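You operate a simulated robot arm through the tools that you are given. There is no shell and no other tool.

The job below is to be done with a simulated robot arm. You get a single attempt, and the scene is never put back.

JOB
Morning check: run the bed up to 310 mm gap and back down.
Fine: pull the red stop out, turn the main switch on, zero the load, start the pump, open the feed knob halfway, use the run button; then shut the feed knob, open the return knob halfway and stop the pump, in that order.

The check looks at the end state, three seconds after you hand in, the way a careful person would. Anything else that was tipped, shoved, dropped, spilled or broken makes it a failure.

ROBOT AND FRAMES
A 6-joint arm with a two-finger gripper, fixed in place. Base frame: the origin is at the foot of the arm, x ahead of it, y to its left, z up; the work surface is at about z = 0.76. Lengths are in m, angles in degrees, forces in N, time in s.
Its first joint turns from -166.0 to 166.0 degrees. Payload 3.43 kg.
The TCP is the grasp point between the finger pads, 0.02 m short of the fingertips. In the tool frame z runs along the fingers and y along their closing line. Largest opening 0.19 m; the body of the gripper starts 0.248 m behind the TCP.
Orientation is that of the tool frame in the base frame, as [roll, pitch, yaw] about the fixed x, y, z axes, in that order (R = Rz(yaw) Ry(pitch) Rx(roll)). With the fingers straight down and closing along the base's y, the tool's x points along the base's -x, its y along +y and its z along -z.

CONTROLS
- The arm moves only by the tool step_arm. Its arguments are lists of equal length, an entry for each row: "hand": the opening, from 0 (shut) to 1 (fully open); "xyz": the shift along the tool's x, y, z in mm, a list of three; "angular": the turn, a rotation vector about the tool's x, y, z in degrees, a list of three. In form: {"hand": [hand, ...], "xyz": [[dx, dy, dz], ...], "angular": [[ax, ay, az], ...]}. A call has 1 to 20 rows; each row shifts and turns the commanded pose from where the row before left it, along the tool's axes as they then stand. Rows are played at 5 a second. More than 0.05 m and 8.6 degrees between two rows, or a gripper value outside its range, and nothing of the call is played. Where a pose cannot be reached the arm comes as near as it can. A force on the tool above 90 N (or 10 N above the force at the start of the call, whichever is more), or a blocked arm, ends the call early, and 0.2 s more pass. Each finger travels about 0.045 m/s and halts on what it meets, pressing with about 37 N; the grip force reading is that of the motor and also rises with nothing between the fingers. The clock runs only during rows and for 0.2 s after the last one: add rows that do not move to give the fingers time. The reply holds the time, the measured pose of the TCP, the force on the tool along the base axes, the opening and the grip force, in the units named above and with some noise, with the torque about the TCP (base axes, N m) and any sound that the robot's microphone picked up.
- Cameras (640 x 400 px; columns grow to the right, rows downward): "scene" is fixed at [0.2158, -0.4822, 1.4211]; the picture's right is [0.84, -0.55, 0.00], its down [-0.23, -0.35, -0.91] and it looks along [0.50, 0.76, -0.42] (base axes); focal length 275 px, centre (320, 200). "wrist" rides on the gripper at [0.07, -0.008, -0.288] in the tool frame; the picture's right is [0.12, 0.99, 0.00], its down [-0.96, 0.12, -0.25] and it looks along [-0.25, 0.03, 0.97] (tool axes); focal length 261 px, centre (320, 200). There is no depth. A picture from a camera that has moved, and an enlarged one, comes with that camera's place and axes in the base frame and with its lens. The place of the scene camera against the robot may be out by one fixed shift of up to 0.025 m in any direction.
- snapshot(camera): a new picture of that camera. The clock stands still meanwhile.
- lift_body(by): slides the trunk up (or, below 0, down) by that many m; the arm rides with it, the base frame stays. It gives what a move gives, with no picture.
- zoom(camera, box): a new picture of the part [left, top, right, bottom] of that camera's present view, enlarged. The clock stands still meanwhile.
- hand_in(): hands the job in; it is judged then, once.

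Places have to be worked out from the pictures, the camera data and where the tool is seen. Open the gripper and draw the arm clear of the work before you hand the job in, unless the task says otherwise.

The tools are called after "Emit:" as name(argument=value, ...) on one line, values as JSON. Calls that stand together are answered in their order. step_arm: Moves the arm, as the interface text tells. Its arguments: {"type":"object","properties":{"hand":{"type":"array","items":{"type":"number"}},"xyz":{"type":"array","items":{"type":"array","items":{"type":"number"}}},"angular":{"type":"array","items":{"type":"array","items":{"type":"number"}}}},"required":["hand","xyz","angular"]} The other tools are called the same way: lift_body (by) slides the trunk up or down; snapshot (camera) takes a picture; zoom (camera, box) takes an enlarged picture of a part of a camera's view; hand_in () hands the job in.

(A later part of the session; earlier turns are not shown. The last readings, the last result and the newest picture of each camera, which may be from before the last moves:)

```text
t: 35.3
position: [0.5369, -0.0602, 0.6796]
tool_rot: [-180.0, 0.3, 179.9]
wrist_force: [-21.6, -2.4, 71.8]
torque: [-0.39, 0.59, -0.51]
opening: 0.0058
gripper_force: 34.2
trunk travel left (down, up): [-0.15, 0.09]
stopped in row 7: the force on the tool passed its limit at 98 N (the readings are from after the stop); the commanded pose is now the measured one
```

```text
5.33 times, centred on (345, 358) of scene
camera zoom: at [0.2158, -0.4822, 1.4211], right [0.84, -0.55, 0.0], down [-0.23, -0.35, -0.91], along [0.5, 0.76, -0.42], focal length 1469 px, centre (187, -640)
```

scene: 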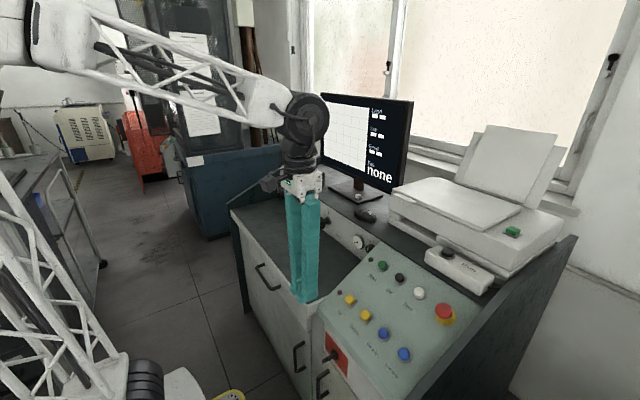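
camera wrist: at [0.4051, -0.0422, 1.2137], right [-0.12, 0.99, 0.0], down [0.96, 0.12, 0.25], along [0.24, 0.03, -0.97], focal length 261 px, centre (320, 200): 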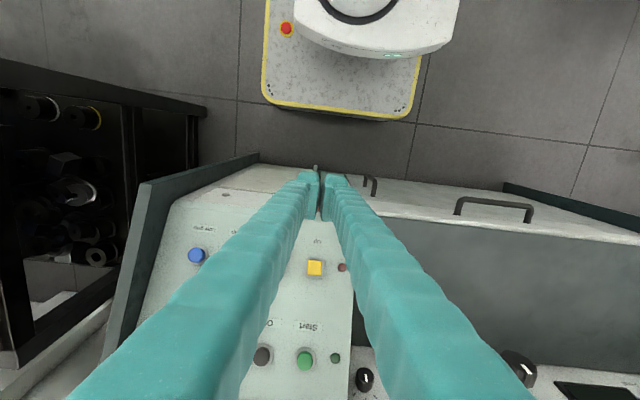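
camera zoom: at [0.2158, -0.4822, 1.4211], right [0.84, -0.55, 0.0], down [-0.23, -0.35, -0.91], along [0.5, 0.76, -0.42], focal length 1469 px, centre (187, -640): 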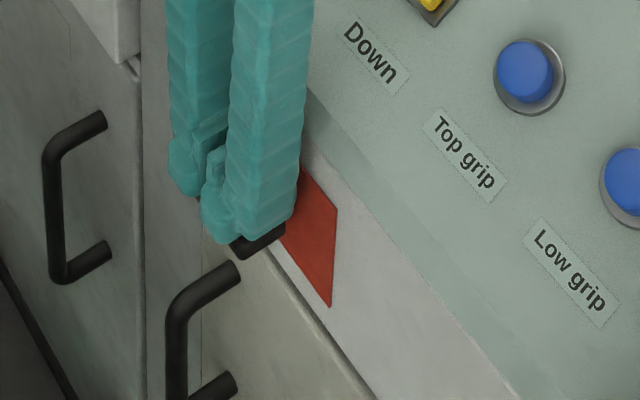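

Force went up to 98 N, so the blade is pressed onto its end stop or flat. I lift away and look.

Emit:
step_arm(hand=[0, 0, 0, 0, 0, 0, 0, 0, 0, 0, 0, 0], xyz=[[0, 0, -5], [0, 0, -20], [0, 0, -40], [0, 0, -40], [0, 0, -40], [0, 0, -40], [10, 0, -40], [30, 20, -30], [30, 30, -30], [10, 30, 0], [0, 30, 0], [0, 0, 0]], angular=[[0, 0, 0], [0, 0, 0], [0, 0, 0], [0, 0, 0], [0, 0, 0], [0, 0, 0], [0, 0, 0], [0, 0, 0], [0, 0, 0], [0, 0, 0], [0, 0, 0], [0, 0, 0]])

Emit:
zoom(camera="scene", box=[295, 320, 395, 395])

Emit:
snapshot(camera="scene")

Emit:
snapshot(camera="wrist")

```text
refused: row 9 steps farther than a row can; nothing moved
```

```text
5.33 times, centred on (345, 358) of scene
camera zoom: at [0.2158, -0.4822, 1.4211], right [0.84, -0.55, 0.0], down [-0.23, -0.35, -0.91], along [0.5, 0.76, -0.42], focal length 1469 px, centre (187, -640)
```

zoom: 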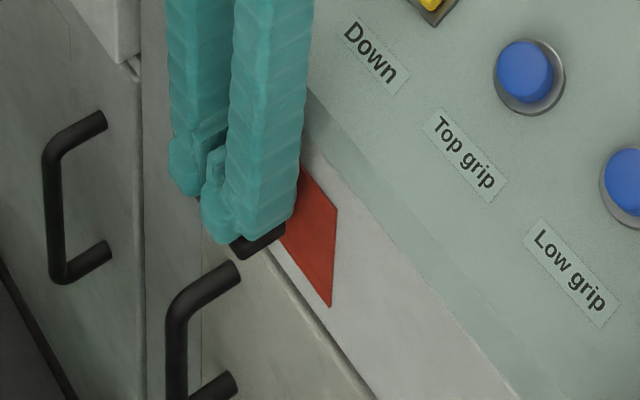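

```text
taken
```

scene: 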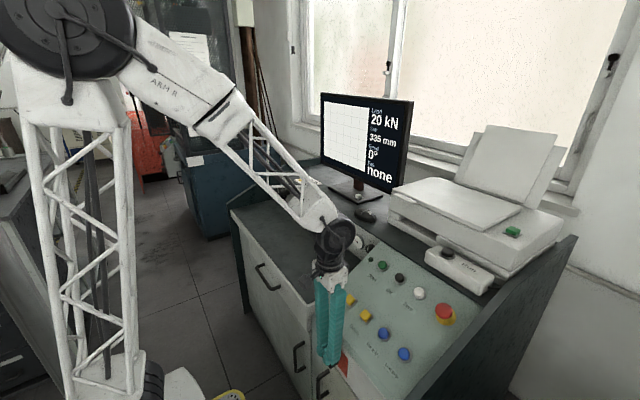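

```text
taken
camera wrist: at [0.4636, -0.0673, 0.967], right [-0.12, 0.99, 0.0], down [0.96, 0.12, 0.25], along [0.25, 0.03, -0.97], focal length 261 px, centre (320, 200)
```

wrist: 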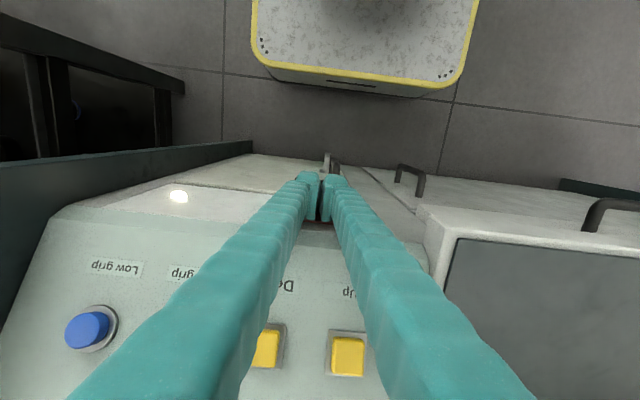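

The power is on: the screen now shows Load 20 kN, Gap 335 mm, Bend 0°. I lift away from the switch (smaller steps).

Emit:
step_arm(hand=[0, 0, 0, 0, 0, 0, 0, 0, 0, 0, 0, 0], xyz=[[0, 0, -5], [0, 0, -20], [0, 0, -40], [0, 0, -40], [0, 0, -40], [0, 0, -40], [10, 0, -40], [20, 20, -30], [20, 20, -30], [10, 20, 0], [0, 20, 0], [0, 0, 0]], angular=[[0, 0, 0], [0, 0, 0], [0, 0, 0], [0, 0, 0], [0, 0, 0], [0, 0, 0], [0, 0, 0], [0, 0, 0], [0, 0, 0], [0, 0, 0], [0, 0, 0], [0, 0, 0]])

Emit:
zoom(camera="scene", box=[295, 320, 395, 395])

Emit:
zoom(camera="scene", box=[310, 90, 420, 200])

Emit:
snapshot(camera="wrist")

```text
t: 37.9
position: [0.4766, 0.0196, 0.9625]
tool_rot: [179.9, 0.1, -179.9]
wrist_force: [-0.2, 0.3, 0.5]
torque: [0.04, 0.03, 0.0]
opening: 0.0
gripper_force: 34.1
trunk travel left (down, up): [-0.15, 0.09]
```

```text
5.33 times, centred on (345, 358) of scene
camera zoom: at [0.2158, -0.4822, 1.4211], right [0.84, -0.55, 0.0], down [-0.23, -0.35, -0.91], along [0.5, 0.76, -0.42], focal length 1469 px, centre (187, -640)
```

zoom: 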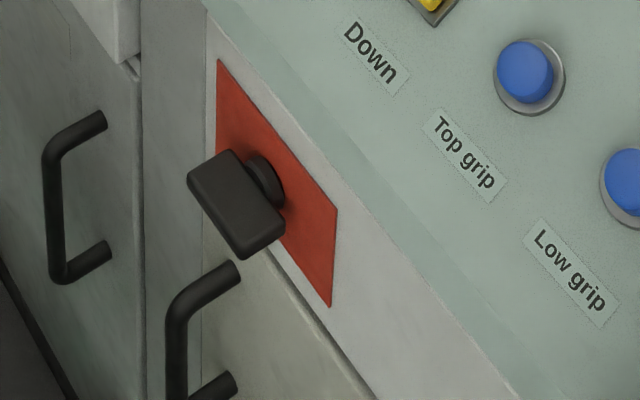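

```text
3.64 times, centred on (365, 145) of scene
camera zoom: at [0.2158, -0.4822, 1.4211], right [0.84, -0.55, 0.0], down [-0.23, -0.35, -0.91], along [0.5, 0.76, -0.42], focal length 1002 px, centre (156, 400)
```

zoom: 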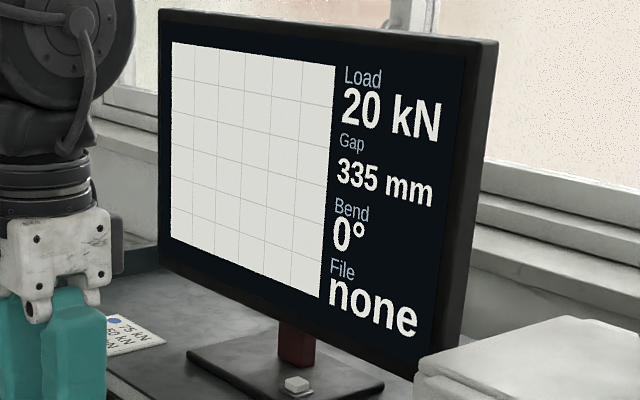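

```text
taken
camera wrist: at [0.4049, 0.0126, 1.2493], right [-0.12, 0.99, 0.0], down [0.96, 0.12, 0.25], along [0.25, 0.03, -0.97], focal length 261 px, centre (320, 200)
```

wrist: 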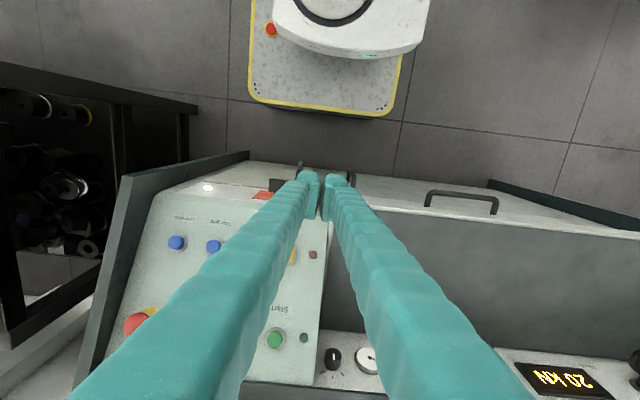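

Main switch is on and its handle sits flat. Before pressing Zero, I check the shape of the closed finger tips in the scene camera.

Emit:
zoom(camera="scene", box=[240, 180, 360, 300])

Emit:
zoom(camera="wrist", box=[280, 150, 360, 230])

```text
3.33 times, centred on (300, 240) of scene
camera zoom: at [0.2158, -0.4822, 1.4211], right [0.84, -0.55, 0.0], down [-0.23, -0.35, -0.91], along [0.5, 0.76, -0.42], focal length 918 px, centre (387, 67)
```

zoom: 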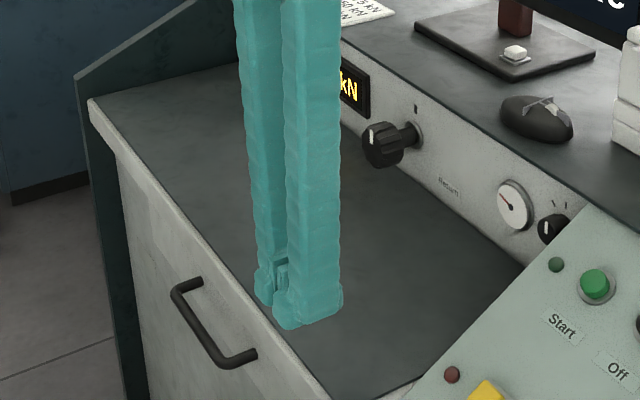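

```text
5.00 times, centred on (320, 190) of wrist
camera zoom: at [0.4049, 0.0126, 1.2493], right [-0.12, 0.99, 0.0], down [0.96, 0.12, 0.25], along [0.25, 0.03, -0.97], focal length 1303 px, centre (320, 250)
```

zoom: 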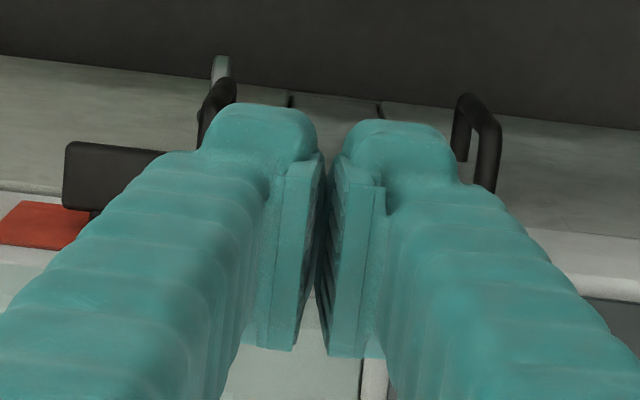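

The closed tips form a block about 60 mm by 42 mm. For Zero (≈(0.764, -0.165, 0.867)) I tilt to the panel normal and hover with one finger centred over the white cap, the other finger on the empty side toward the stop.

Emit:
step_arm(hand=[0, 0, 0, 0, 0, 0, 0, 0, 0, 0, 0, 0, 0], xyz=[[0, 0, 0], [0, 0, 0], [0, 0, 0], [0, 0, 0], [-24.7, -24.95, 21], [-24.7, -24.95, 21], [-24.7, -24.95, 21], [-24.7, -24.95, 21], [-24.7, -24.95, 21], [-24.7, -24.95, 21], [-24.7, -24.95, 21], [-24.7, -24.95, 21], [0, 0, 0]], angular=[[0, -7.75, 0], [0, -7.75, 0], [0, -7.75, 0], [0, -7.75, 0], [0, 0, 0], [0, 0, 0], [0, 0, 0], [0, 0, 0], [0, 0, 0], [0, 0, 0], [0, 0, 0], [0, 0, 0], [0, 0, 0]])

Emit:
zoom(camera="scene", box=[370, 230, 480, 320])

Emit:
snapshot(camera="wrist")

```text
t: 40.7
position: [0.7323, -0.1797, 0.9191]
tool_rot: [-180.0, 31.1, -180.0]
wrist_force: [0.0, 0.4, 0.4]
torque: [-0.01, -0.01, -0.01]
opening: 0.0
gripper_force: 34.2
trunk travel left (down, up): [-0.15, 0.09]
```

```text
4.44 times, centred on (425, 275) of scene
camera zoom: at [0.2158, -0.4822, 1.4211], right [0.84, -0.55, 0.0], down [-0.23, -0.35, -0.91], along [0.5, 0.76, -0.42], focal length 1224 px, centre (-147, -133)
```

zoom: 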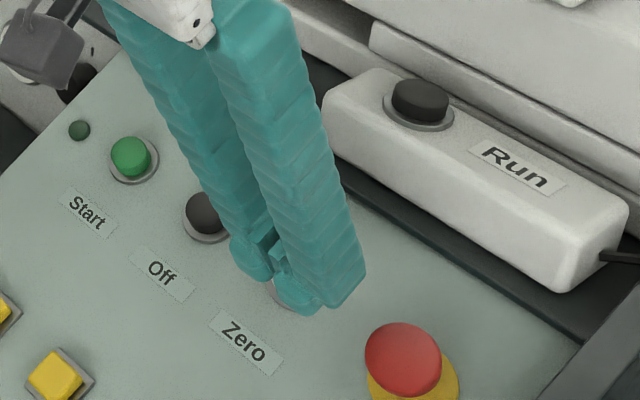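

```text
taken
camera wrist: at [0.523, -0.1871, 1.1292], right [-0.1, 0.99, -0.06], down [0.7, 0.12, 0.71], along [0.71, 0.03, -0.7], focal length 261 px, centre (320, 200)
```

wrist: 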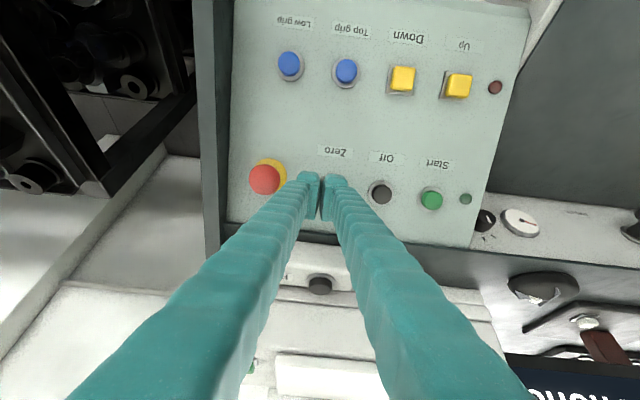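

Everything lines up: Off at y≈-0.094, Start at y≈-0.024, so Zero at y≈-0.165, under the +y finger. I come down along the normal and press gently.

Emit:
step_arm(hand=[0, 0, 0, 0, 0, 0, 0, 0], xyz=[[0, 0, 15], [0, 0, 12], [0, 0, 7], [0, 0, 3], [0, 0, 2], [0, 0, 2], [0, 0, 2], [0, 0, 0]], angular=[[0, 0, 0], [0, 0, 0], [0, 0, 0], [0, 0, 0], [0, 0, 0], [0, 0, 0], [0, 0, 0], [0, 0, 0]])

Emit:
zoom(camera="scene", box=[370, 230, 480, 320])

Emit:
zoom(camera="scene", box=[310, 90, 420, 200])

```text
t: 42.5
position: [0.7545, -0.1782, 0.8839]
tool_rot: [-179.8, 31.2, -179.9]
wrist_force: [-14.5, 2.1, 15.9]
torque: [0.23, 0.08, 0.2]
opening: 0.0
gripper_force: 34.1
trunk travel left (down, up): [-0.15, 0.09]
heard: click
```

```text
4.44 times, centred on (425, 275) of scene
camera zoom: at [0.2158, -0.4822, 1.4211], right [0.84, -0.55, 0.0], down [-0.23, -0.35, -0.91], along [0.5, 0.76, -0.42], focal length 1224 px, centre (-147, -133)
```

zoom: 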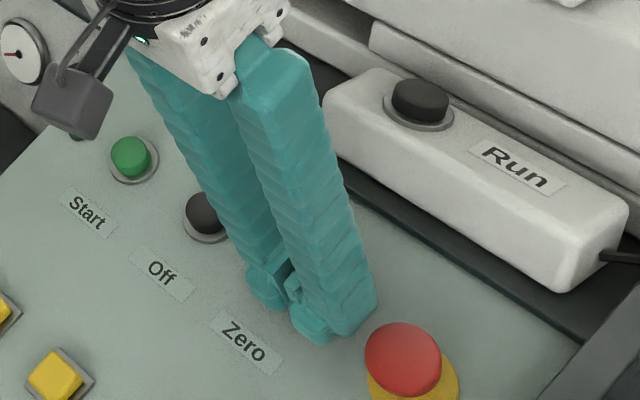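

```text
3.64 times, centred on (365, 145) of scene
camera zoom: at [0.2158, -0.4822, 1.4211], right [0.84, -0.55, 0.0], down [-0.23, -0.35, -0.91], along [0.5, 0.76, -0.42], focal length 1002 px, centre (156, 400)
```

zoom: 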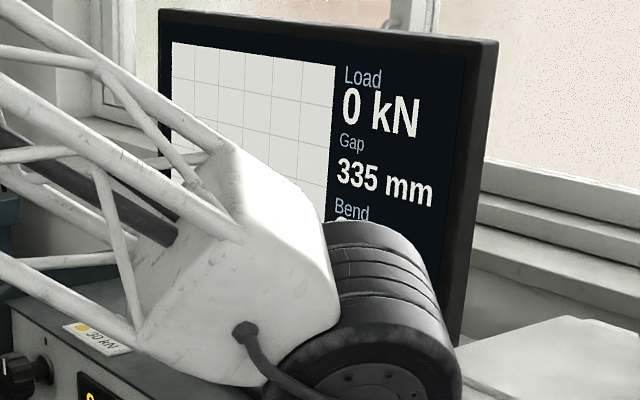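

Click heard and the screen shows Load 0 kN. I back off and move over to the green Start button, keeping the spare finger clear of Off.

Emit:
step_arm(hand=[0, 0, 0, 0, 0, 0, 0, 0], xyz=[[0, 0, -10], [0, 0, -20], [0, 0, -20], [0, 35.3, 0], [0, 35.3, 0], [0, 35.3, 0], [0, 35.3, 0], [0, 0, 0]], angular=[[0, 0, 0], [0, 0, 0], [0, 0, 0], [0, 0, 0], [0, 0, 0], [0, 0, 0], [0, 0, 0], [0, 0, 0]])

Emit:
snapshot(camera="wrist")

Emit:
zoom(camera="scene", box=[340, 220, 450, 310])

```text
t: 44.3
position: [0.7306, -0.0388, 0.9263]
tool_rot: [179.9, 31.1, -180.0]
wrist_force: [1.5, -0.8, 0.2]
torque: [-0.07, 0.01, 0.0]
opening: 0.0
gripper_force: 34.3
trunk travel left (down, up): [-0.15, 0.09]
```

```text
taken
camera wrist: at [0.5201, -0.0453, 1.1364], right [-0.1, 0.99, -0.06], down [0.7, 0.12, 0.71], along [0.71, 0.03, -0.7], focal length 261 px, centre (320, 200)
```

wrist: 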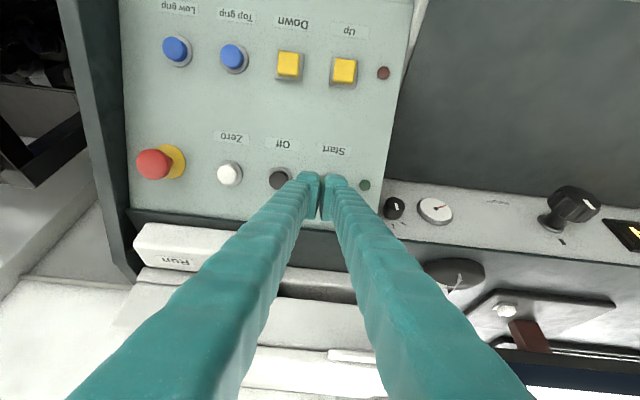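

```text
4.44 times, centred on (395, 265) of scene
camera zoom: at [0.2158, -0.4822, 1.4211], right [0.84, -0.55, 0.0], down [-0.23, -0.35, -0.91], along [0.5, 0.76, -0.42], focal length 1224 px, centre (-13, -89)
```

zoom: 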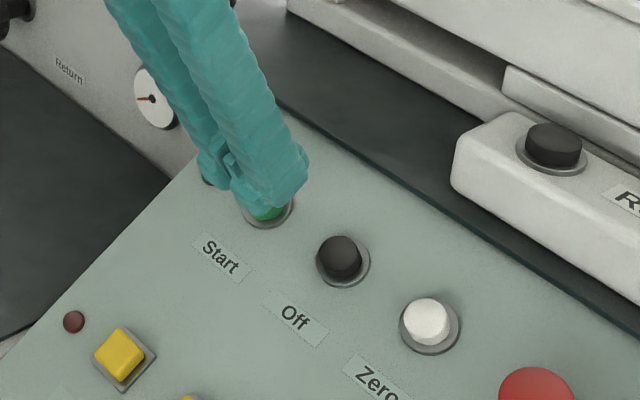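

Aligned over Start. I press it the same way.

Emit:
step_arm(hand=[0, 0, 0, 0, 0, 0, 0, 0, 0], xyz=[[0, 0, 15], [0, 0, 15], [0, 0, 8], [0, 0, 3], [0, 0, 2], [0, 0, 2], [0, 0, 2], [0, 0, 2], [0, 0, 0]], angular=[[0, 0, 0], [0, 0, 0], [0, 0, 0], [0, 0, 0], [0, 0, 0], [0, 0, 0], [0, 0, 0], [0, 0, 0], [0, 0, 0]])

Emit:
zoom(camera="scene", box=[340, 220, 450, 310])

Emit:
zoom(camera="scene", box=[310, 90, 420, 200])

```text
t: 46.3
position: [0.7536, -0.038, 0.8849]
tool_rot: [-179.9, 31.1, 179.9]
wrist_force: [-10.1, 0.9, 14.7]
torque: [0.17, 0.05, 0.14]
opening: 0.0001
gripper_force: 34.4
trunk travel left (down, up): [-0.15, 0.09]
heard: click
```

```text
4.44 times, centred on (395, 265) of scene
camera zoom: at [0.2158, -0.4822, 1.4211], right [0.84, -0.55, 0.0], down [-0.23, -0.35, -0.91], along [0.5, 0.76, -0.42], focal length 1224 px, centre (-13, -89)
```

zoom: 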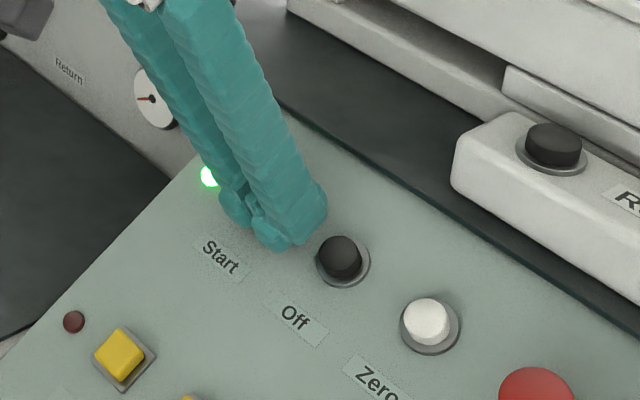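

```text
3.64 times, centred on (365, 145) of scene
camera zoom: at [0.2158, -0.4822, 1.4211], right [0.84, -0.55, 0.0], down [-0.23, -0.35, -0.91], along [0.5, 0.76, -0.42], focal length 1002 px, centre (156, 400)
```

zoom: 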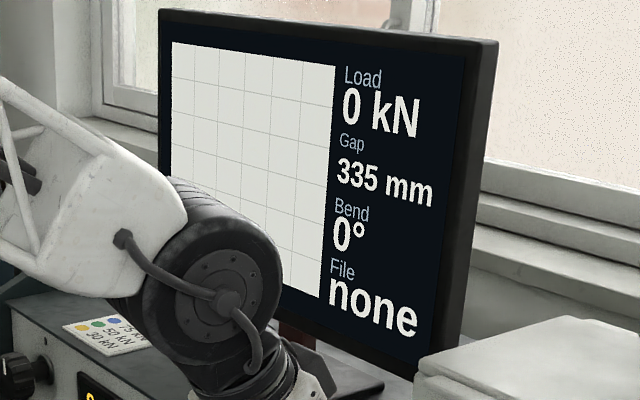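

Pump lamp is lit. I back off and carry the gripper over in front of the two valve knobs, tilting it toward horizontal so the camera looks at them, and opening the fingers on the way.

Emit:
step_arm(hand=[0, 0, 0, 0.2, 0.4, 0.6, 0.8, 1, 1, 1, 1, 1, 1, 1, 1, 1, 1, 1, 1, 1], xyz=[[0, 0, -20], [0, 0, -30], [0, 0, -30], [5.5, 47.3, -6.3], [5.5, 47.3, -6.3], [5.5, 47.3, -6.3], [5.5, 47.3, -6.3], [5.5, 47.3, -6.3], [5.5, 47.3, -6.3], [5.5, 47.3, -6.3], [5.5, 47.3, -6.3], [5.5, 47.3, -6.3], [5.5, 47.3, -6.3], [5.5, 47.3, -6.3], [5.5, 47.3, -6.3], [0, 0, 0], [0, 0, 0], [0, 0, 0], [0, 0, 0], [0, 0, 0]], angular=[[0, 0, 0], [0, 0, 0], [0, 0, 0], [0, 0, 0], [0, 0, 0], [0, 0, 0], [0, 0, 0], [0, 0, 0], [0, 0, 0], [0, 0, 0], [0, 0, 0], [0, 0, 0], [0, 0, 0], [0, 0, 0], [0, 0, 0], [0, -7.25, 0], [0, -7.25, 0], [0, -7.25, 0], [0, -7.25, 0], [0, 0, 0]])

Emit:
snapshot(camera="wrist")

Emit:
snapshot(camera="scene")

```text
t: 50.5
position: [0.6187, 0.5298, 0.9835]
tool_rot: [-179.9, 60.1, -179.8]
wrist_force: [-0.2, -0.7, 0.4]
torque: [0.03, 0.02, 0.03]
opening: 0.1899
gripper_force: 0.1
trunk travel left (down, up): [-0.15, 0.09]
```

```text
taken
camera wrist: at [0.3322, 0.5227, 1.0646], right [-0.06, 0.99, -0.1], down [0.26, 0.12, 0.96], along [0.96, 0.03, -0.27], focal length 261 px, centre (320, 200)
```

wrist: 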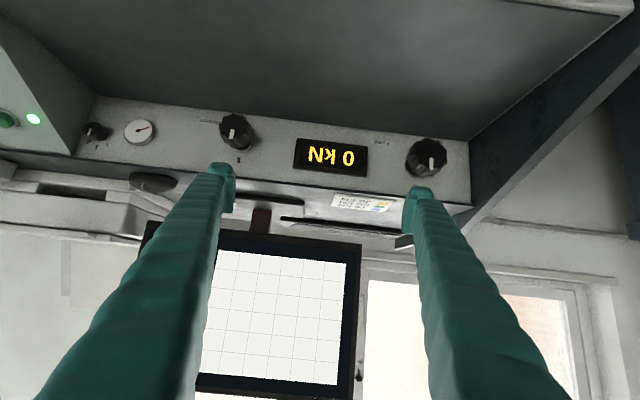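

```text
taken
```

scene: 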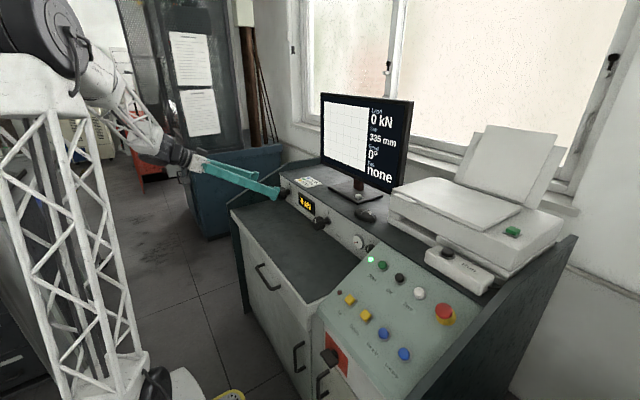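

Both knobs are in view. I enlarge each, looking for scale marks.

Emit:
zoom(camera="wrist", box=[370, 110, 470, 190])

Emit:
zoom(camera="wrist", box=[190, 90, 290, 170])

Emit:
zoom(camera="scene", box=[265, 170, 335, 235])

Emit:
zoom(camera="wrist", box=[70, 90, 190, 170])

```text
5.00 times, centred on (420, 150) of wrist
camera zoom: at [0.3322, 0.5227, 1.0646], right [-0.06, 0.99, -0.1], down [0.26, 0.12, 0.96], along [0.96, 0.03, -0.27], focal length 1303 px, centre (-180, 450)
```

zoom: 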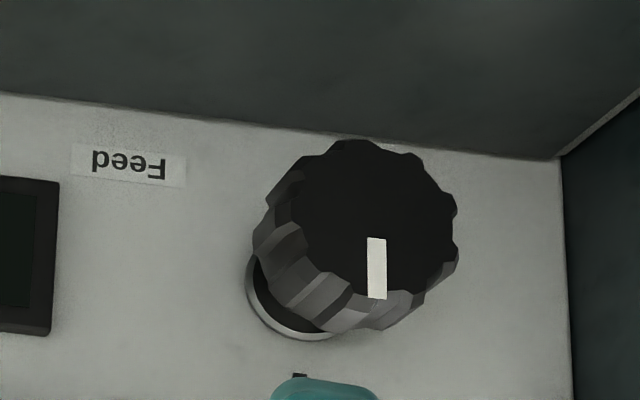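

```text
5.00 times, centred on (240, 130) of wrist
camera zoom: at [0.3322, 0.5227, 1.0646], right [-0.06, 0.99, -0.1], down [0.26, 0.12, 0.96], along [0.96, 0.03, -0.27], focal length 1303 px, centre (720, 550)
```

zoom: 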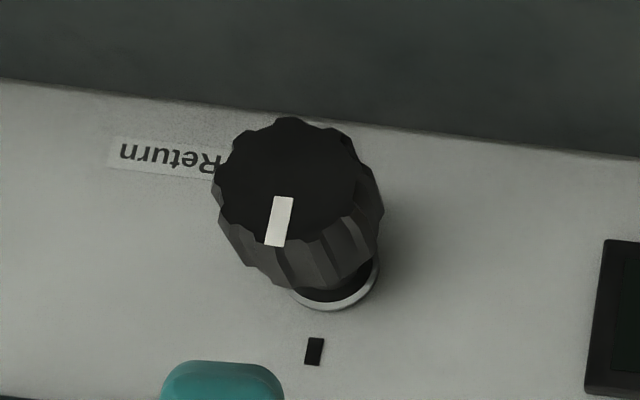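

```text
6.15 times, centred on (300, 202) of scene
camera zoom: at [0.2158, -0.4822, 1.4211], right [0.84, -0.55, 0.0], down [-0.23, -0.35, -0.91], along [0.5, 0.76, -0.42], focal length 1695 px, centre (443, 185)
```

zoom: 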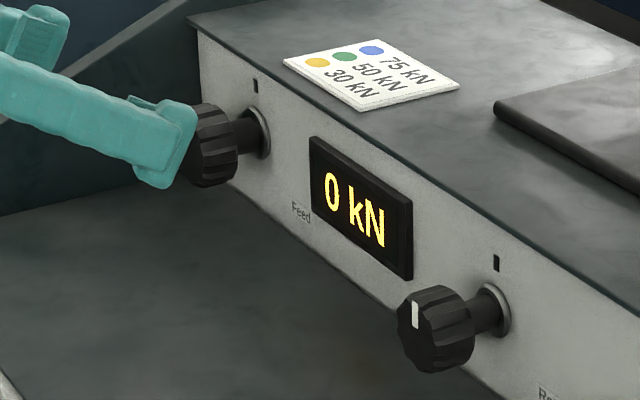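

```text
5.00 times, centred on (130, 130) of wrist
camera zoom: at [0.3322, 0.5227, 1.0646], right [-0.06, 0.99, -0.1], down [0.26, 0.12, 0.96], along [0.96, 0.03, -0.27], focal length 1303 px, centre (1270, 550)
```

zoom: 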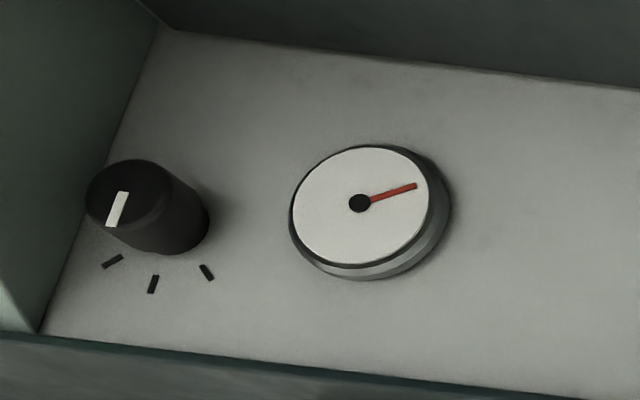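

Feed knob face is at about (0.76, 0.731, 0.83) and Return at (0.76, 0.367, 0.828), both axes horizontal along x with the pointer at the zero mark, about 55 mm across. I bring the gripper in front of Feed, nearly horizontal (12° downward), fingers half open.

Emit:
step_arm(hand=[0.9, 0.8, 0.7, 0.6, 0.5, 0.47, 0.47, 0.47, 0.47, 0.47], xyz=[[0, 0, 0], [0, 0, 0], [0, 0, 0], [20.1, 33.5, 16.7], [20.1, 33.5, 16.7], [20.1, 33.5, 16.7], [20.1, 33.5, 16.7], [20.1, 33.5, 16.7], [20.1, 33.5, 16.7], [0, 0, 0]], angular=[[0, -6, 0], [0, -6, 0], [0, -6, 0], [0, 0, 0], [0, 0, 0], [0, 0, 0], [0, 0, 0], [0, 0, 0], [0, 0, 0], [0, 0, 0]])

Emit:
snapshot(camera="wrist")

Emit:
snapshot(camera="scene")

```text
t: 52.7
position: [0.6904, 0.7315, 0.8437]
tool_rot: [-179.5, 78.1, -179.6]
wrist_force: [0.1, 0.2, -0.3]
torque: [0.0, -0.05, 0.04]
opening: 0.0895
gripper_force: 0.0
trunk travel left (down, up): [-0.15, 0.09]
```

```text
taken
camera wrist: at [0.3929, 0.724, 0.8347], right [-0.02, 0.99, -0.12], down [-0.04, 0.12, 0.99], along [1.0, 0.03, 0.04], focal length 261 px, centre (320, 200)
```

wrist: 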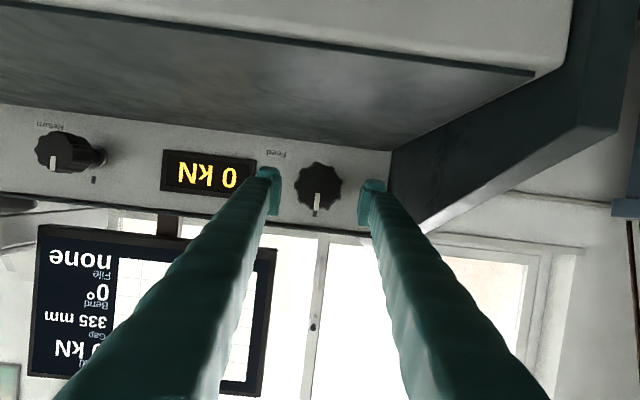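

```text
taken
```

scene: 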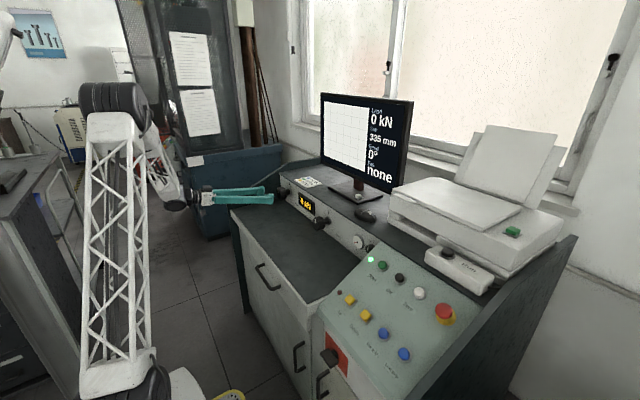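

The knob is centred between the fingers. I enlarge to measure its diameter and centre.

Emit:
zoom(camera="wrist", box=[250, 140, 390, 240])

Emit:
zoom(camera="scene", box=[180, 150, 320, 240])

```text
4.00 times, centred on (320, 190) of wrist
camera zoom: at [0.3929, 0.724, 0.8347], right [-0.02, 0.99, -0.12], down [-0.04, 0.12, 0.99], along [1.0, 0.03, 0.04], focal length 1043 px, centre (320, 240)
```

zoom: 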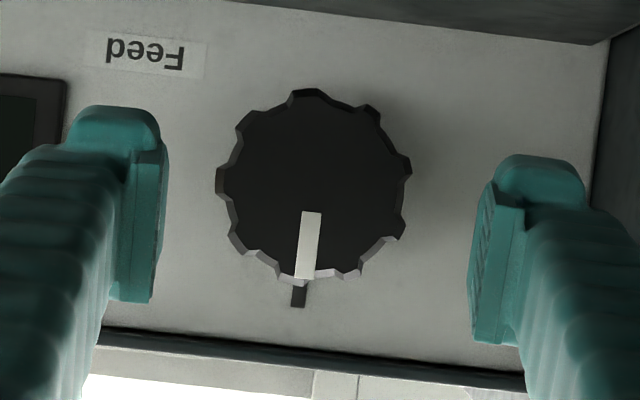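

```text
4.44 times, centred on (250, 195) of scene
camera zoom: at [0.2158, -0.4822, 1.4211], right [0.84, -0.55, 0.0], down [-0.23, -0.35, -0.91], along [0.5, 0.76, -0.42], focal length 1224 px, centre (631, 222)
```

zoom: 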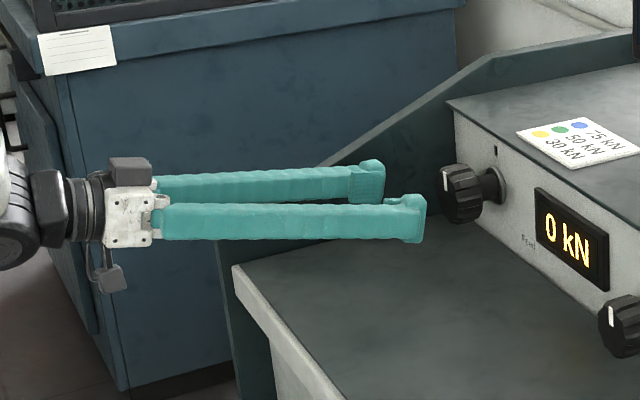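

The knob is about 65 mm across with its axis at y≈0.731, z≈0.8325. I advance over it along the tool axis and close on it.

Emit:
step_arm(hand=[0.47, 0.47, 0.47, 0.47, 0.47, 0.4, 0.33, 0.28, 0.25, 0.25], xyz=[[-2, 0, 20], [-2, 0, 20], [-1.8, 0, 20], [0, 0, 12], [0, 0, 0], [0, 0, 0], [0, 0, 0], [0, 0, 0], [0, 0, 0], [0, 0, 0]], angular=[[0, 0, 0], [0, 0, 0], [0, 0, 0], [0, 0, 0], [0, 0, 0], [0, 0, 0], [0, 0, 0], [0, 0, 0], [0, 0, 0], [0, 0, 0]])

Emit:
zoom(camera="wrist", box=[250, 140, 390, 240])

Emit:
zoom(camera="scene", box=[220, 150, 340, 240])

```text
t: 54.9
position: [0.7633, 0.73, 0.8345]
tool_rot: [-179.7, 78.1, -179.8]
wrist_force: [-8.2, -14.0, -1.8]
torque: [-0.08, 0.03, -0.21]
opening: 0.0686
gripper_force: 44.9
trunk travel left (down, up): [-0.15, 0.09]
```

```text
4.00 times, centred on (320, 190) of wrist
camera zoom: at [0.4661, 0.7229, 0.8251], right [-0.02, 0.99, -0.12], down [-0.04, 0.12, 0.99], along [1.0, 0.03, 0.04], focal length 1043 px, centre (320, 240)
```

zoom: 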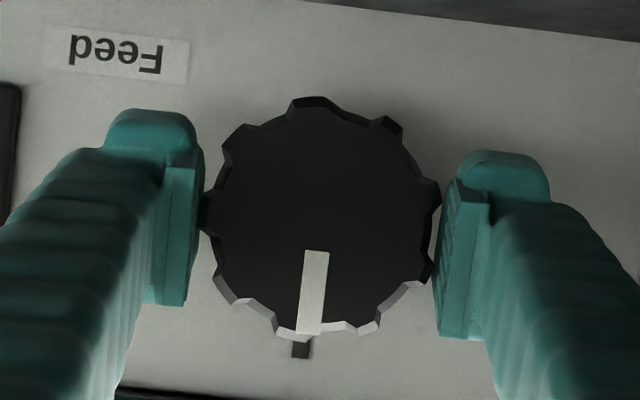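

```text
4.44 times, centred on (280, 195) of scene
camera zoom: at [0.2158, -0.4822, 1.4211], right [0.84, -0.55, 0.0], down [-0.23, -0.35, -0.91], along [0.5, 0.76, -0.42], focal length 1224 px, centre (498, 222)
```

zoom: 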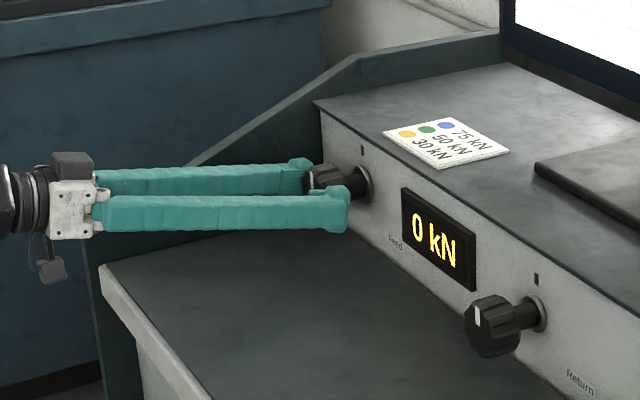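

Gripped (68.6 mm, 45 N). I test a small clockwise turn (seen from the front) about the knob's own axis and check the torque and pointer.

Emit:
step_arm(hand=[0.22, 0.22, 0.22, 0.22], xyz=[[0, 0, 0], [0, 0, 0], [0, 0, 0], [0, 0, 0]], angular=[[-0.82, 0, 3.91], [-0.82, 0, 3.91], [-0.82, 0, 3.91], [0, 0, 0]])

Emit:
zoom(camera="wrist", box=[250, 140, 390, 240])

Emit:
zoom(camera="scene", box=[220, 90, 420, 240])

```text
t: 55.9
position: [0.7638, 0.7285, 0.8359]
tool_rot: [134.3, 73.2, 135.4]
wrist_force: [10.7, -25.8, 3.8]
torque: [-1.42, -0.27, 0.17]
opening: 0.0681
gripper_force: 44.9
trunk travel left (down, up): [-0.15, 0.09]
```

```text
4.00 times, centred on (320, 190) of wrist
camera zoom: at [0.4666, 0.7247, 0.8239], right [-0.02, 1.0, 0.09], down [-0.04, -0.09, 0.99], along [1.0, 0.02, 0.05], focal length 1043 px, centre (320, 240)
```

zoom: 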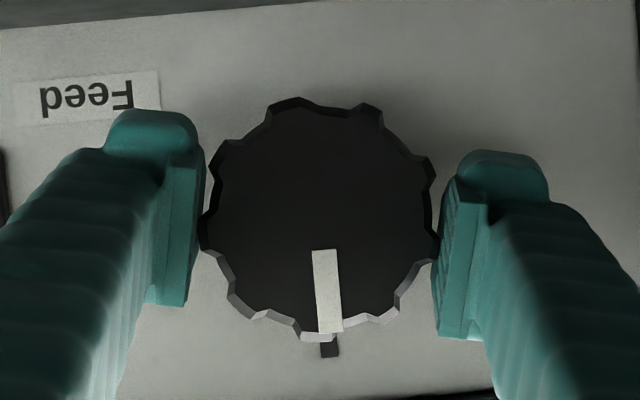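

```text
2.67 times, centred on (320, 165) of scene
camera zoom: at [0.2158, -0.4822, 1.4211], right [0.84, -0.55, 0.0], down [-0.23, -0.35, -0.91], along [0.5, 0.76, -0.42], focal length 734 px, centre (320, 293)
```

zoom: 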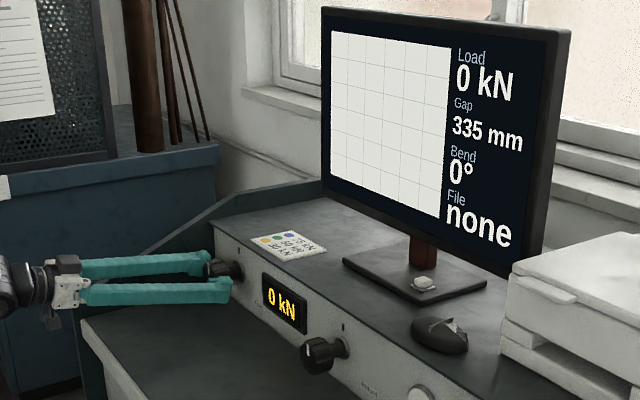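

Clockwise is blocked: the pointer stayed on the mark and torque rose to 1.4 Nm, so the valve opens counter-clockwise. I release, back off, roll the gripper 45° clockwise and come back on, so I have room to turn counter-clockwise.

Emit:
step_arm(hand=[0.3, 0.38, 0.42, 0.42, 0.42, 0.42, 0.42, 0.42, 0.42, 0.42, 0.42, 0.42, 0.42, 0.42], xyz=[[0, 0, 0], [0, 0, 0], [0, 0, 0], [0, 0, -20], [0, 0, -25], [0, 0, 0], [0, 0, 0], [0, 0, 0], [0, 0, 0], [0, 0, 0], [0, 0, 0], [0, 0, 0], [0, 0, 0], [0, 0, 0]], angular=[[0, 0, 0], [0, 0, 0], [0, 0, 0], [0, 0, 0], [0, 0, 0], [0.82, 0, -3.91], [0.82, 0, -3.91], [0.82, 0, -3.91], [0, 0, 7.5], [0, 0, 7.5], [0, 0, 7.5], [0, 0, 7.5], [0, 0, 7.5], [0, 0, 7.5]])

Emit:
snapshot(camera="wrist")

Emit:
zoom(camera="scene", box=[180, 90, 420, 240])

```text
t: 58.9
position: [0.7378, 0.7899, 0.9224]
tool_rot: [110.7, 45.8, 103.4]
wrist_force: [0.4, 0.6, -0.3]
torque: [-0.04, -0.08, -0.1]
opening: 0.0797
gripper_force: 0.2
out of reach, approached as far as the arm can: row 12, 13, 14
trunk travel left (down, up): [-0.15, 0.09]
```

```text
taken
camera wrist: at [0.4449, 0.8399, 0.9377], right [0.17, 0.81, 0.56], down [-0.06, -0.56, 0.83], along [0.98, -0.17, -0.04], focal length 261 px, centre (320, 200)
```

wrist: 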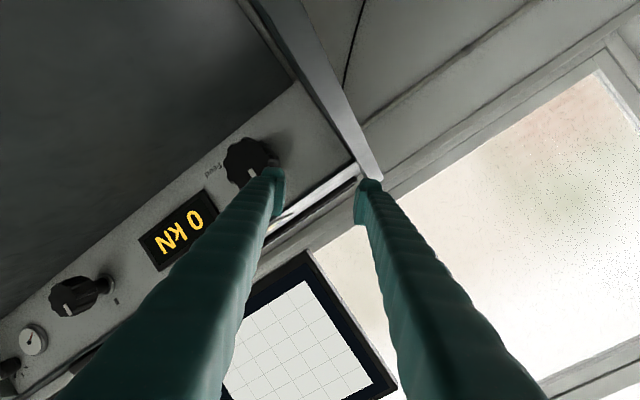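

```text
2.67 times, centred on (300, 165) of scene
camera zoom: at [0.2158, -0.4822, 1.4211], right [0.84, -0.55, 0.0], down [-0.23, -0.35, -0.91], along [0.5, 0.76, -0.42], focal length 734 px, centre (373, 293)
```

zoom: 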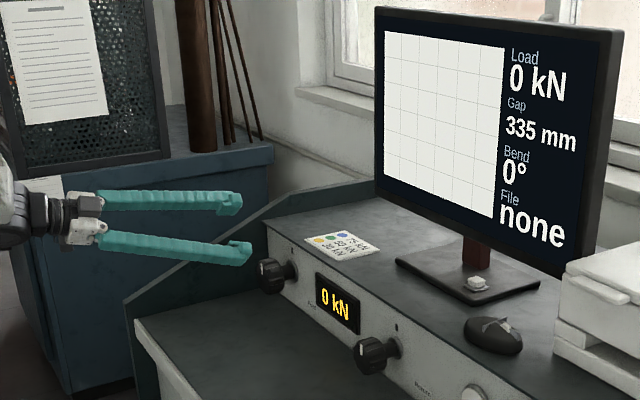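

The last rolls were past the wrist's limit, so the arm drifted up and left (nothing touched: no force, pointer still on the mark). I roll back step by step and check the pose.

Emit:
step_arm(hand=[0.42, 0.42, 0.42, 0.42], xyz=[[0, 0, 0], [0, 0, 0], [0, 0, 0], [0, 0, 0]], angular=[[0, 0, -7.5], [0, 0, -7.5], [0, 0, -7.5], [0, 0, 0]])

Emit:
snapshot(camera="wrist")

```text
t: 59.9
position: [0.7371, 0.7878, 0.923]
tool_rot: [127.0, 65.7, 122.7]
wrist_force: [-0.6, -0.7, 0.4]
torque: [0.0, -0.01, 0.02]
opening: 0.0799
gripper_force: 0.1
trunk travel left (down, up): [-0.15, 0.09]
```

```text
taken
camera wrist: at [0.441, 0.8143, 0.9268], right [0.08, 0.97, 0.22], down [-0.01, -0.22, 0.98], along [1.0, -0.09, 0.0], focal length 261 px, centre (320, 200)
```

wrist: 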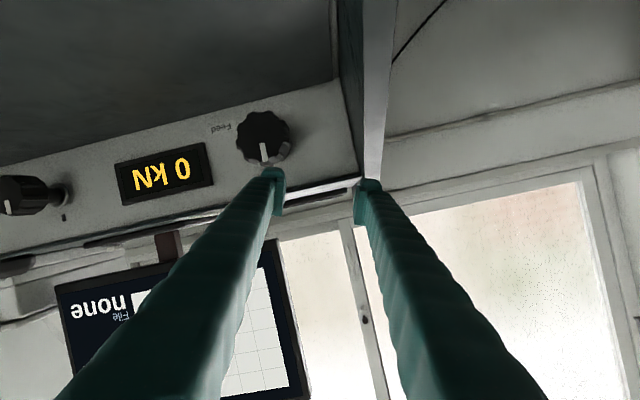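

The pose was taken over as the commanded one, so I compute the way back: retreat a little, undo the extra rotation (about 20°), and return to the pre-grasp pose in front of Feed.

Emit:
step_arm(hand=[0.42, 0.42, 0.42, 0.42, 0.42, 0.42, 0.42, 0.42, 0.42], xyz=[[0, 0, -30], [0, 0, -30], [0, 0, 0], [0, 0, 0], [0, 0, 0], [28, -19.5, 7.5], [28, -19.5, 7.5], [28, -19.5, 7.5], [0, 0, 0]], angular=[[0, 0, 0], [0, 0, 0], [-0.71, -0.67, -6.75], [-0.71, -0.67, -6.75], [-0.71, -0.67, -6.75], [0, 0, 0], [0, 0, 0], [0, 0, 0], [0, 0, 0]])

Emit:
snapshot(camera="wrist")

```text
t: 61.9
position: [0.6837, 0.7301, 0.8505]
tool_rot: [-179.7, 78.1, -179.7]
wrist_force: [0.8, 0.3, 0.3]
torque: [-0.01, -0.01, 0.0]
opening: 0.0797
gripper_force: 0.0
trunk travel left (down, up): [-0.15, 0.09]
```

```text
taken
camera wrist: at [0.3867, 0.7235, 0.8406], right [-0.03, 0.99, -0.12], down [-0.04, 0.12, 0.99], along [1.0, 0.03, 0.04], focal length 261 px, centre (320, 200)
```

wrist: 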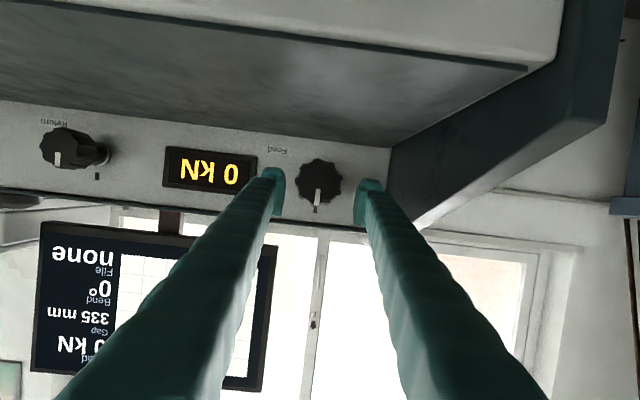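

Back at the pre-grasp pose. Here in free space I test how far the wrist can roll counter-clockwise.

Emit:
step_arm(hand=[0.42, 0.42, 0.42, 0.42, 0.42, 0.42, 0.42, 0.42, 0.42, 0.42, 0.42], xyz=[[0, 0, 0], [0, 0, 0], [0, 0, 0], [0, 0, 0], [0, 0, 0], [0, 0, 0], [0, 0, 0], [0, 0, 0], [0, 0, 0], [0, 0, 0], [0, 0, 0]], angular=[[0, 0, -8], [0, 0, -8], [0, 0, -8], [0, 0, -8], [0, 0, -8], [0, 0, -8], [0, 0, -8], [0, 0, -8], [0, 0, -8], [0, 0, -8], [0, 0, 0]])

Emit:
snapshot(camera="wrist")

Emit:
snapshot(camera="scene")

```text
t: 64.3
position: [0.6843, 0.7322, 0.8506]
tool_rot: [-102.1, 9.7, -92.0]
wrist_force: [-0.6, -0.7, 0.3]
torque: [-0.03, 0.03, -0.02]
opening: 0.0797
gripper_force: 0.1
trunk travel left (down, up): [-0.15, 0.09]
```

```text
taken
camera wrist: at [0.4006, 0.6615, 0.9069], right [-0.21, 0.05, -0.98], down [-0.23, 0.97, 0.1], along [0.95, 0.25, -0.19], focal length 261 px, centre (320, 200)
```

wrist: 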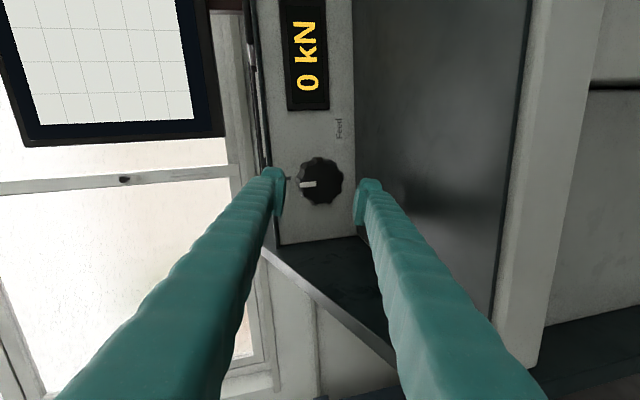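

```text
taken
```

scene: 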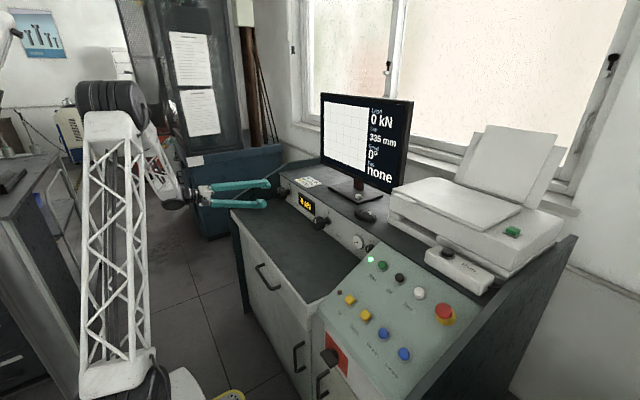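

Rolling to -80° works. I test further, to about -170°.

Emit:
step_arm(hand=[0.42, 0.42, 0.42, 0.42, 0.42, 0.42, 0.42, 0.42, 0.42, 0.42, 0.42, 0.42, 0.42], xyz=[[0, 0, 0], [0, 0, 0], [0, 0, 0], [0, 0, 0], [0, 0, 0], [0, 0, 0], [0, 0, 0], [0, 0, 0], [0, 0, 0], [0, 0, 0], [0, 0, 0], [0, 0, 0], [0, 0, 0]], angular=[[0, 0, -8], [0, 0, -8], [0, 0, -8], [0, 0, -8], [0, 0, -8], [0, 0, -8], [0, 0, -8], [0, 0, -8], [0, 0, -8], [0, 0, -8], [0, 0, -8], [0, 0, 0], [0, 0, 0]])

Emit:
snapshot(camera="wrist")

```text
t: 67.1
position: [0.6839, 0.7325, 0.8514]
tool_rot: [-135.6, -73.2, -45.6]
wrist_force: [-0.2, -0.8, -0.3]
torque: [0.01, 0.03, 0.0]
opening: 0.0799
gripper_force: 0.0
trunk travel left (down, up): [-0.15, 0.09]
```

```text
taken
camera wrist: at [0.4161, 0.7262, 0.9797], right [-0.02, -1.0, -0.09], down [-0.44, 0.09, -0.89], along [0.9, 0.02, -0.44], focal length 261 px, centre (320, 200)
```

wrist: 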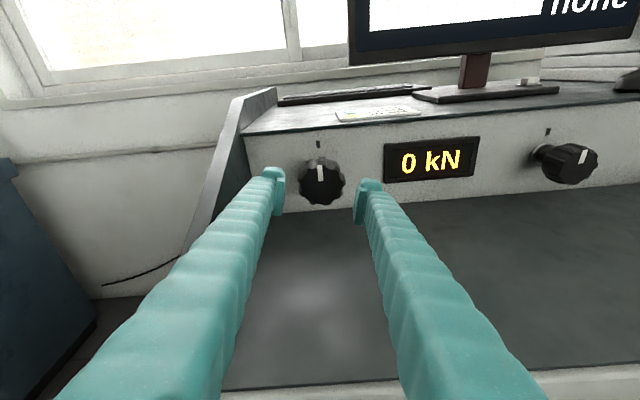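

The wrist can roll from about +22° to at least -168°, so one grip can turn the knob as far as needed. I roll back to 0° (fingers left and right of the knob).

Emit:
step_arm(hand=[0.42, 0.42, 0.42, 0.42, 0.42, 0.42, 0.42, 0.42, 0.42, 0.42, 0.42, 0.42, 0.42, 0.42, 0.42, 0.42, 0.42, 0.42, 0.42, 0.42], xyz=[[0, 0, 0], [0, 0, 0], [0, 0, 0], [0, 0, 0], [0, 0, 0], [0, 0, 0], [0, 0, 0], [0, 0, 0], [0, 0, 0], [0, 0, 0], [0, 0, 0], [0, 0, 0], [0, 0, 0], [0, 0, 0], [0, 0, 0], [0, 0, 0], [0, 0, 0], [0, 0, 0], [0, 0, 0], [0, 0, 0]], angular=[[0, 0, 8.4], [0, 0, 8.4], [0, 0, 8.4], [0, 0, 8.4], [0, 0, 8.4], [0, 0, 8.4], [0, 0, 8.4], [0, 0, 8.4], [0, 0, 8.4], [0, 0, 8.4], [0, 0, 8.4], [0, 0, 8.4], [0, 0, 8.4], [0, 0, 8.4], [0, 0, 8.4], [0, 0, 8.4], [0, 0, 8.4], [0, 0, 8.4], [0, 0, 8.4], [0, 0, 8.4]])

Emit:
zoom(camera="wrist", box=[250, 140, 390, 240])

```text
t: 71.3
position: [0.6839, 0.7308, 0.8521]
tool_rot: [179.8, 78.0, 179.9]
wrist_force: [0.7, -0.6, 0.8]
torque: [0.01, 0.02, 0.03]
opening: 0.0799
gripper_force: 0.0
trunk travel left (down, up): [-0.15, 0.09]
```

```text
4.00 times, centred on (320, 190) of wrist
camera zoom: at [0.3868, 0.724, 0.8416], right [-0.03, 0.99, -0.12], down [-0.04, 0.11, 0.99], along [1.0, 0.03, 0.04], focal length 1043 px, centre (320, 240)
```

zoom: 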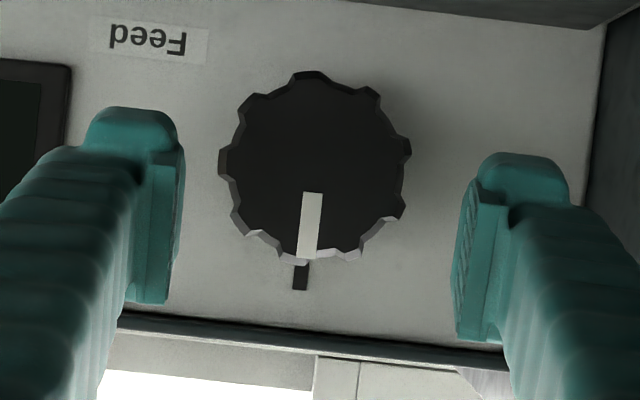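

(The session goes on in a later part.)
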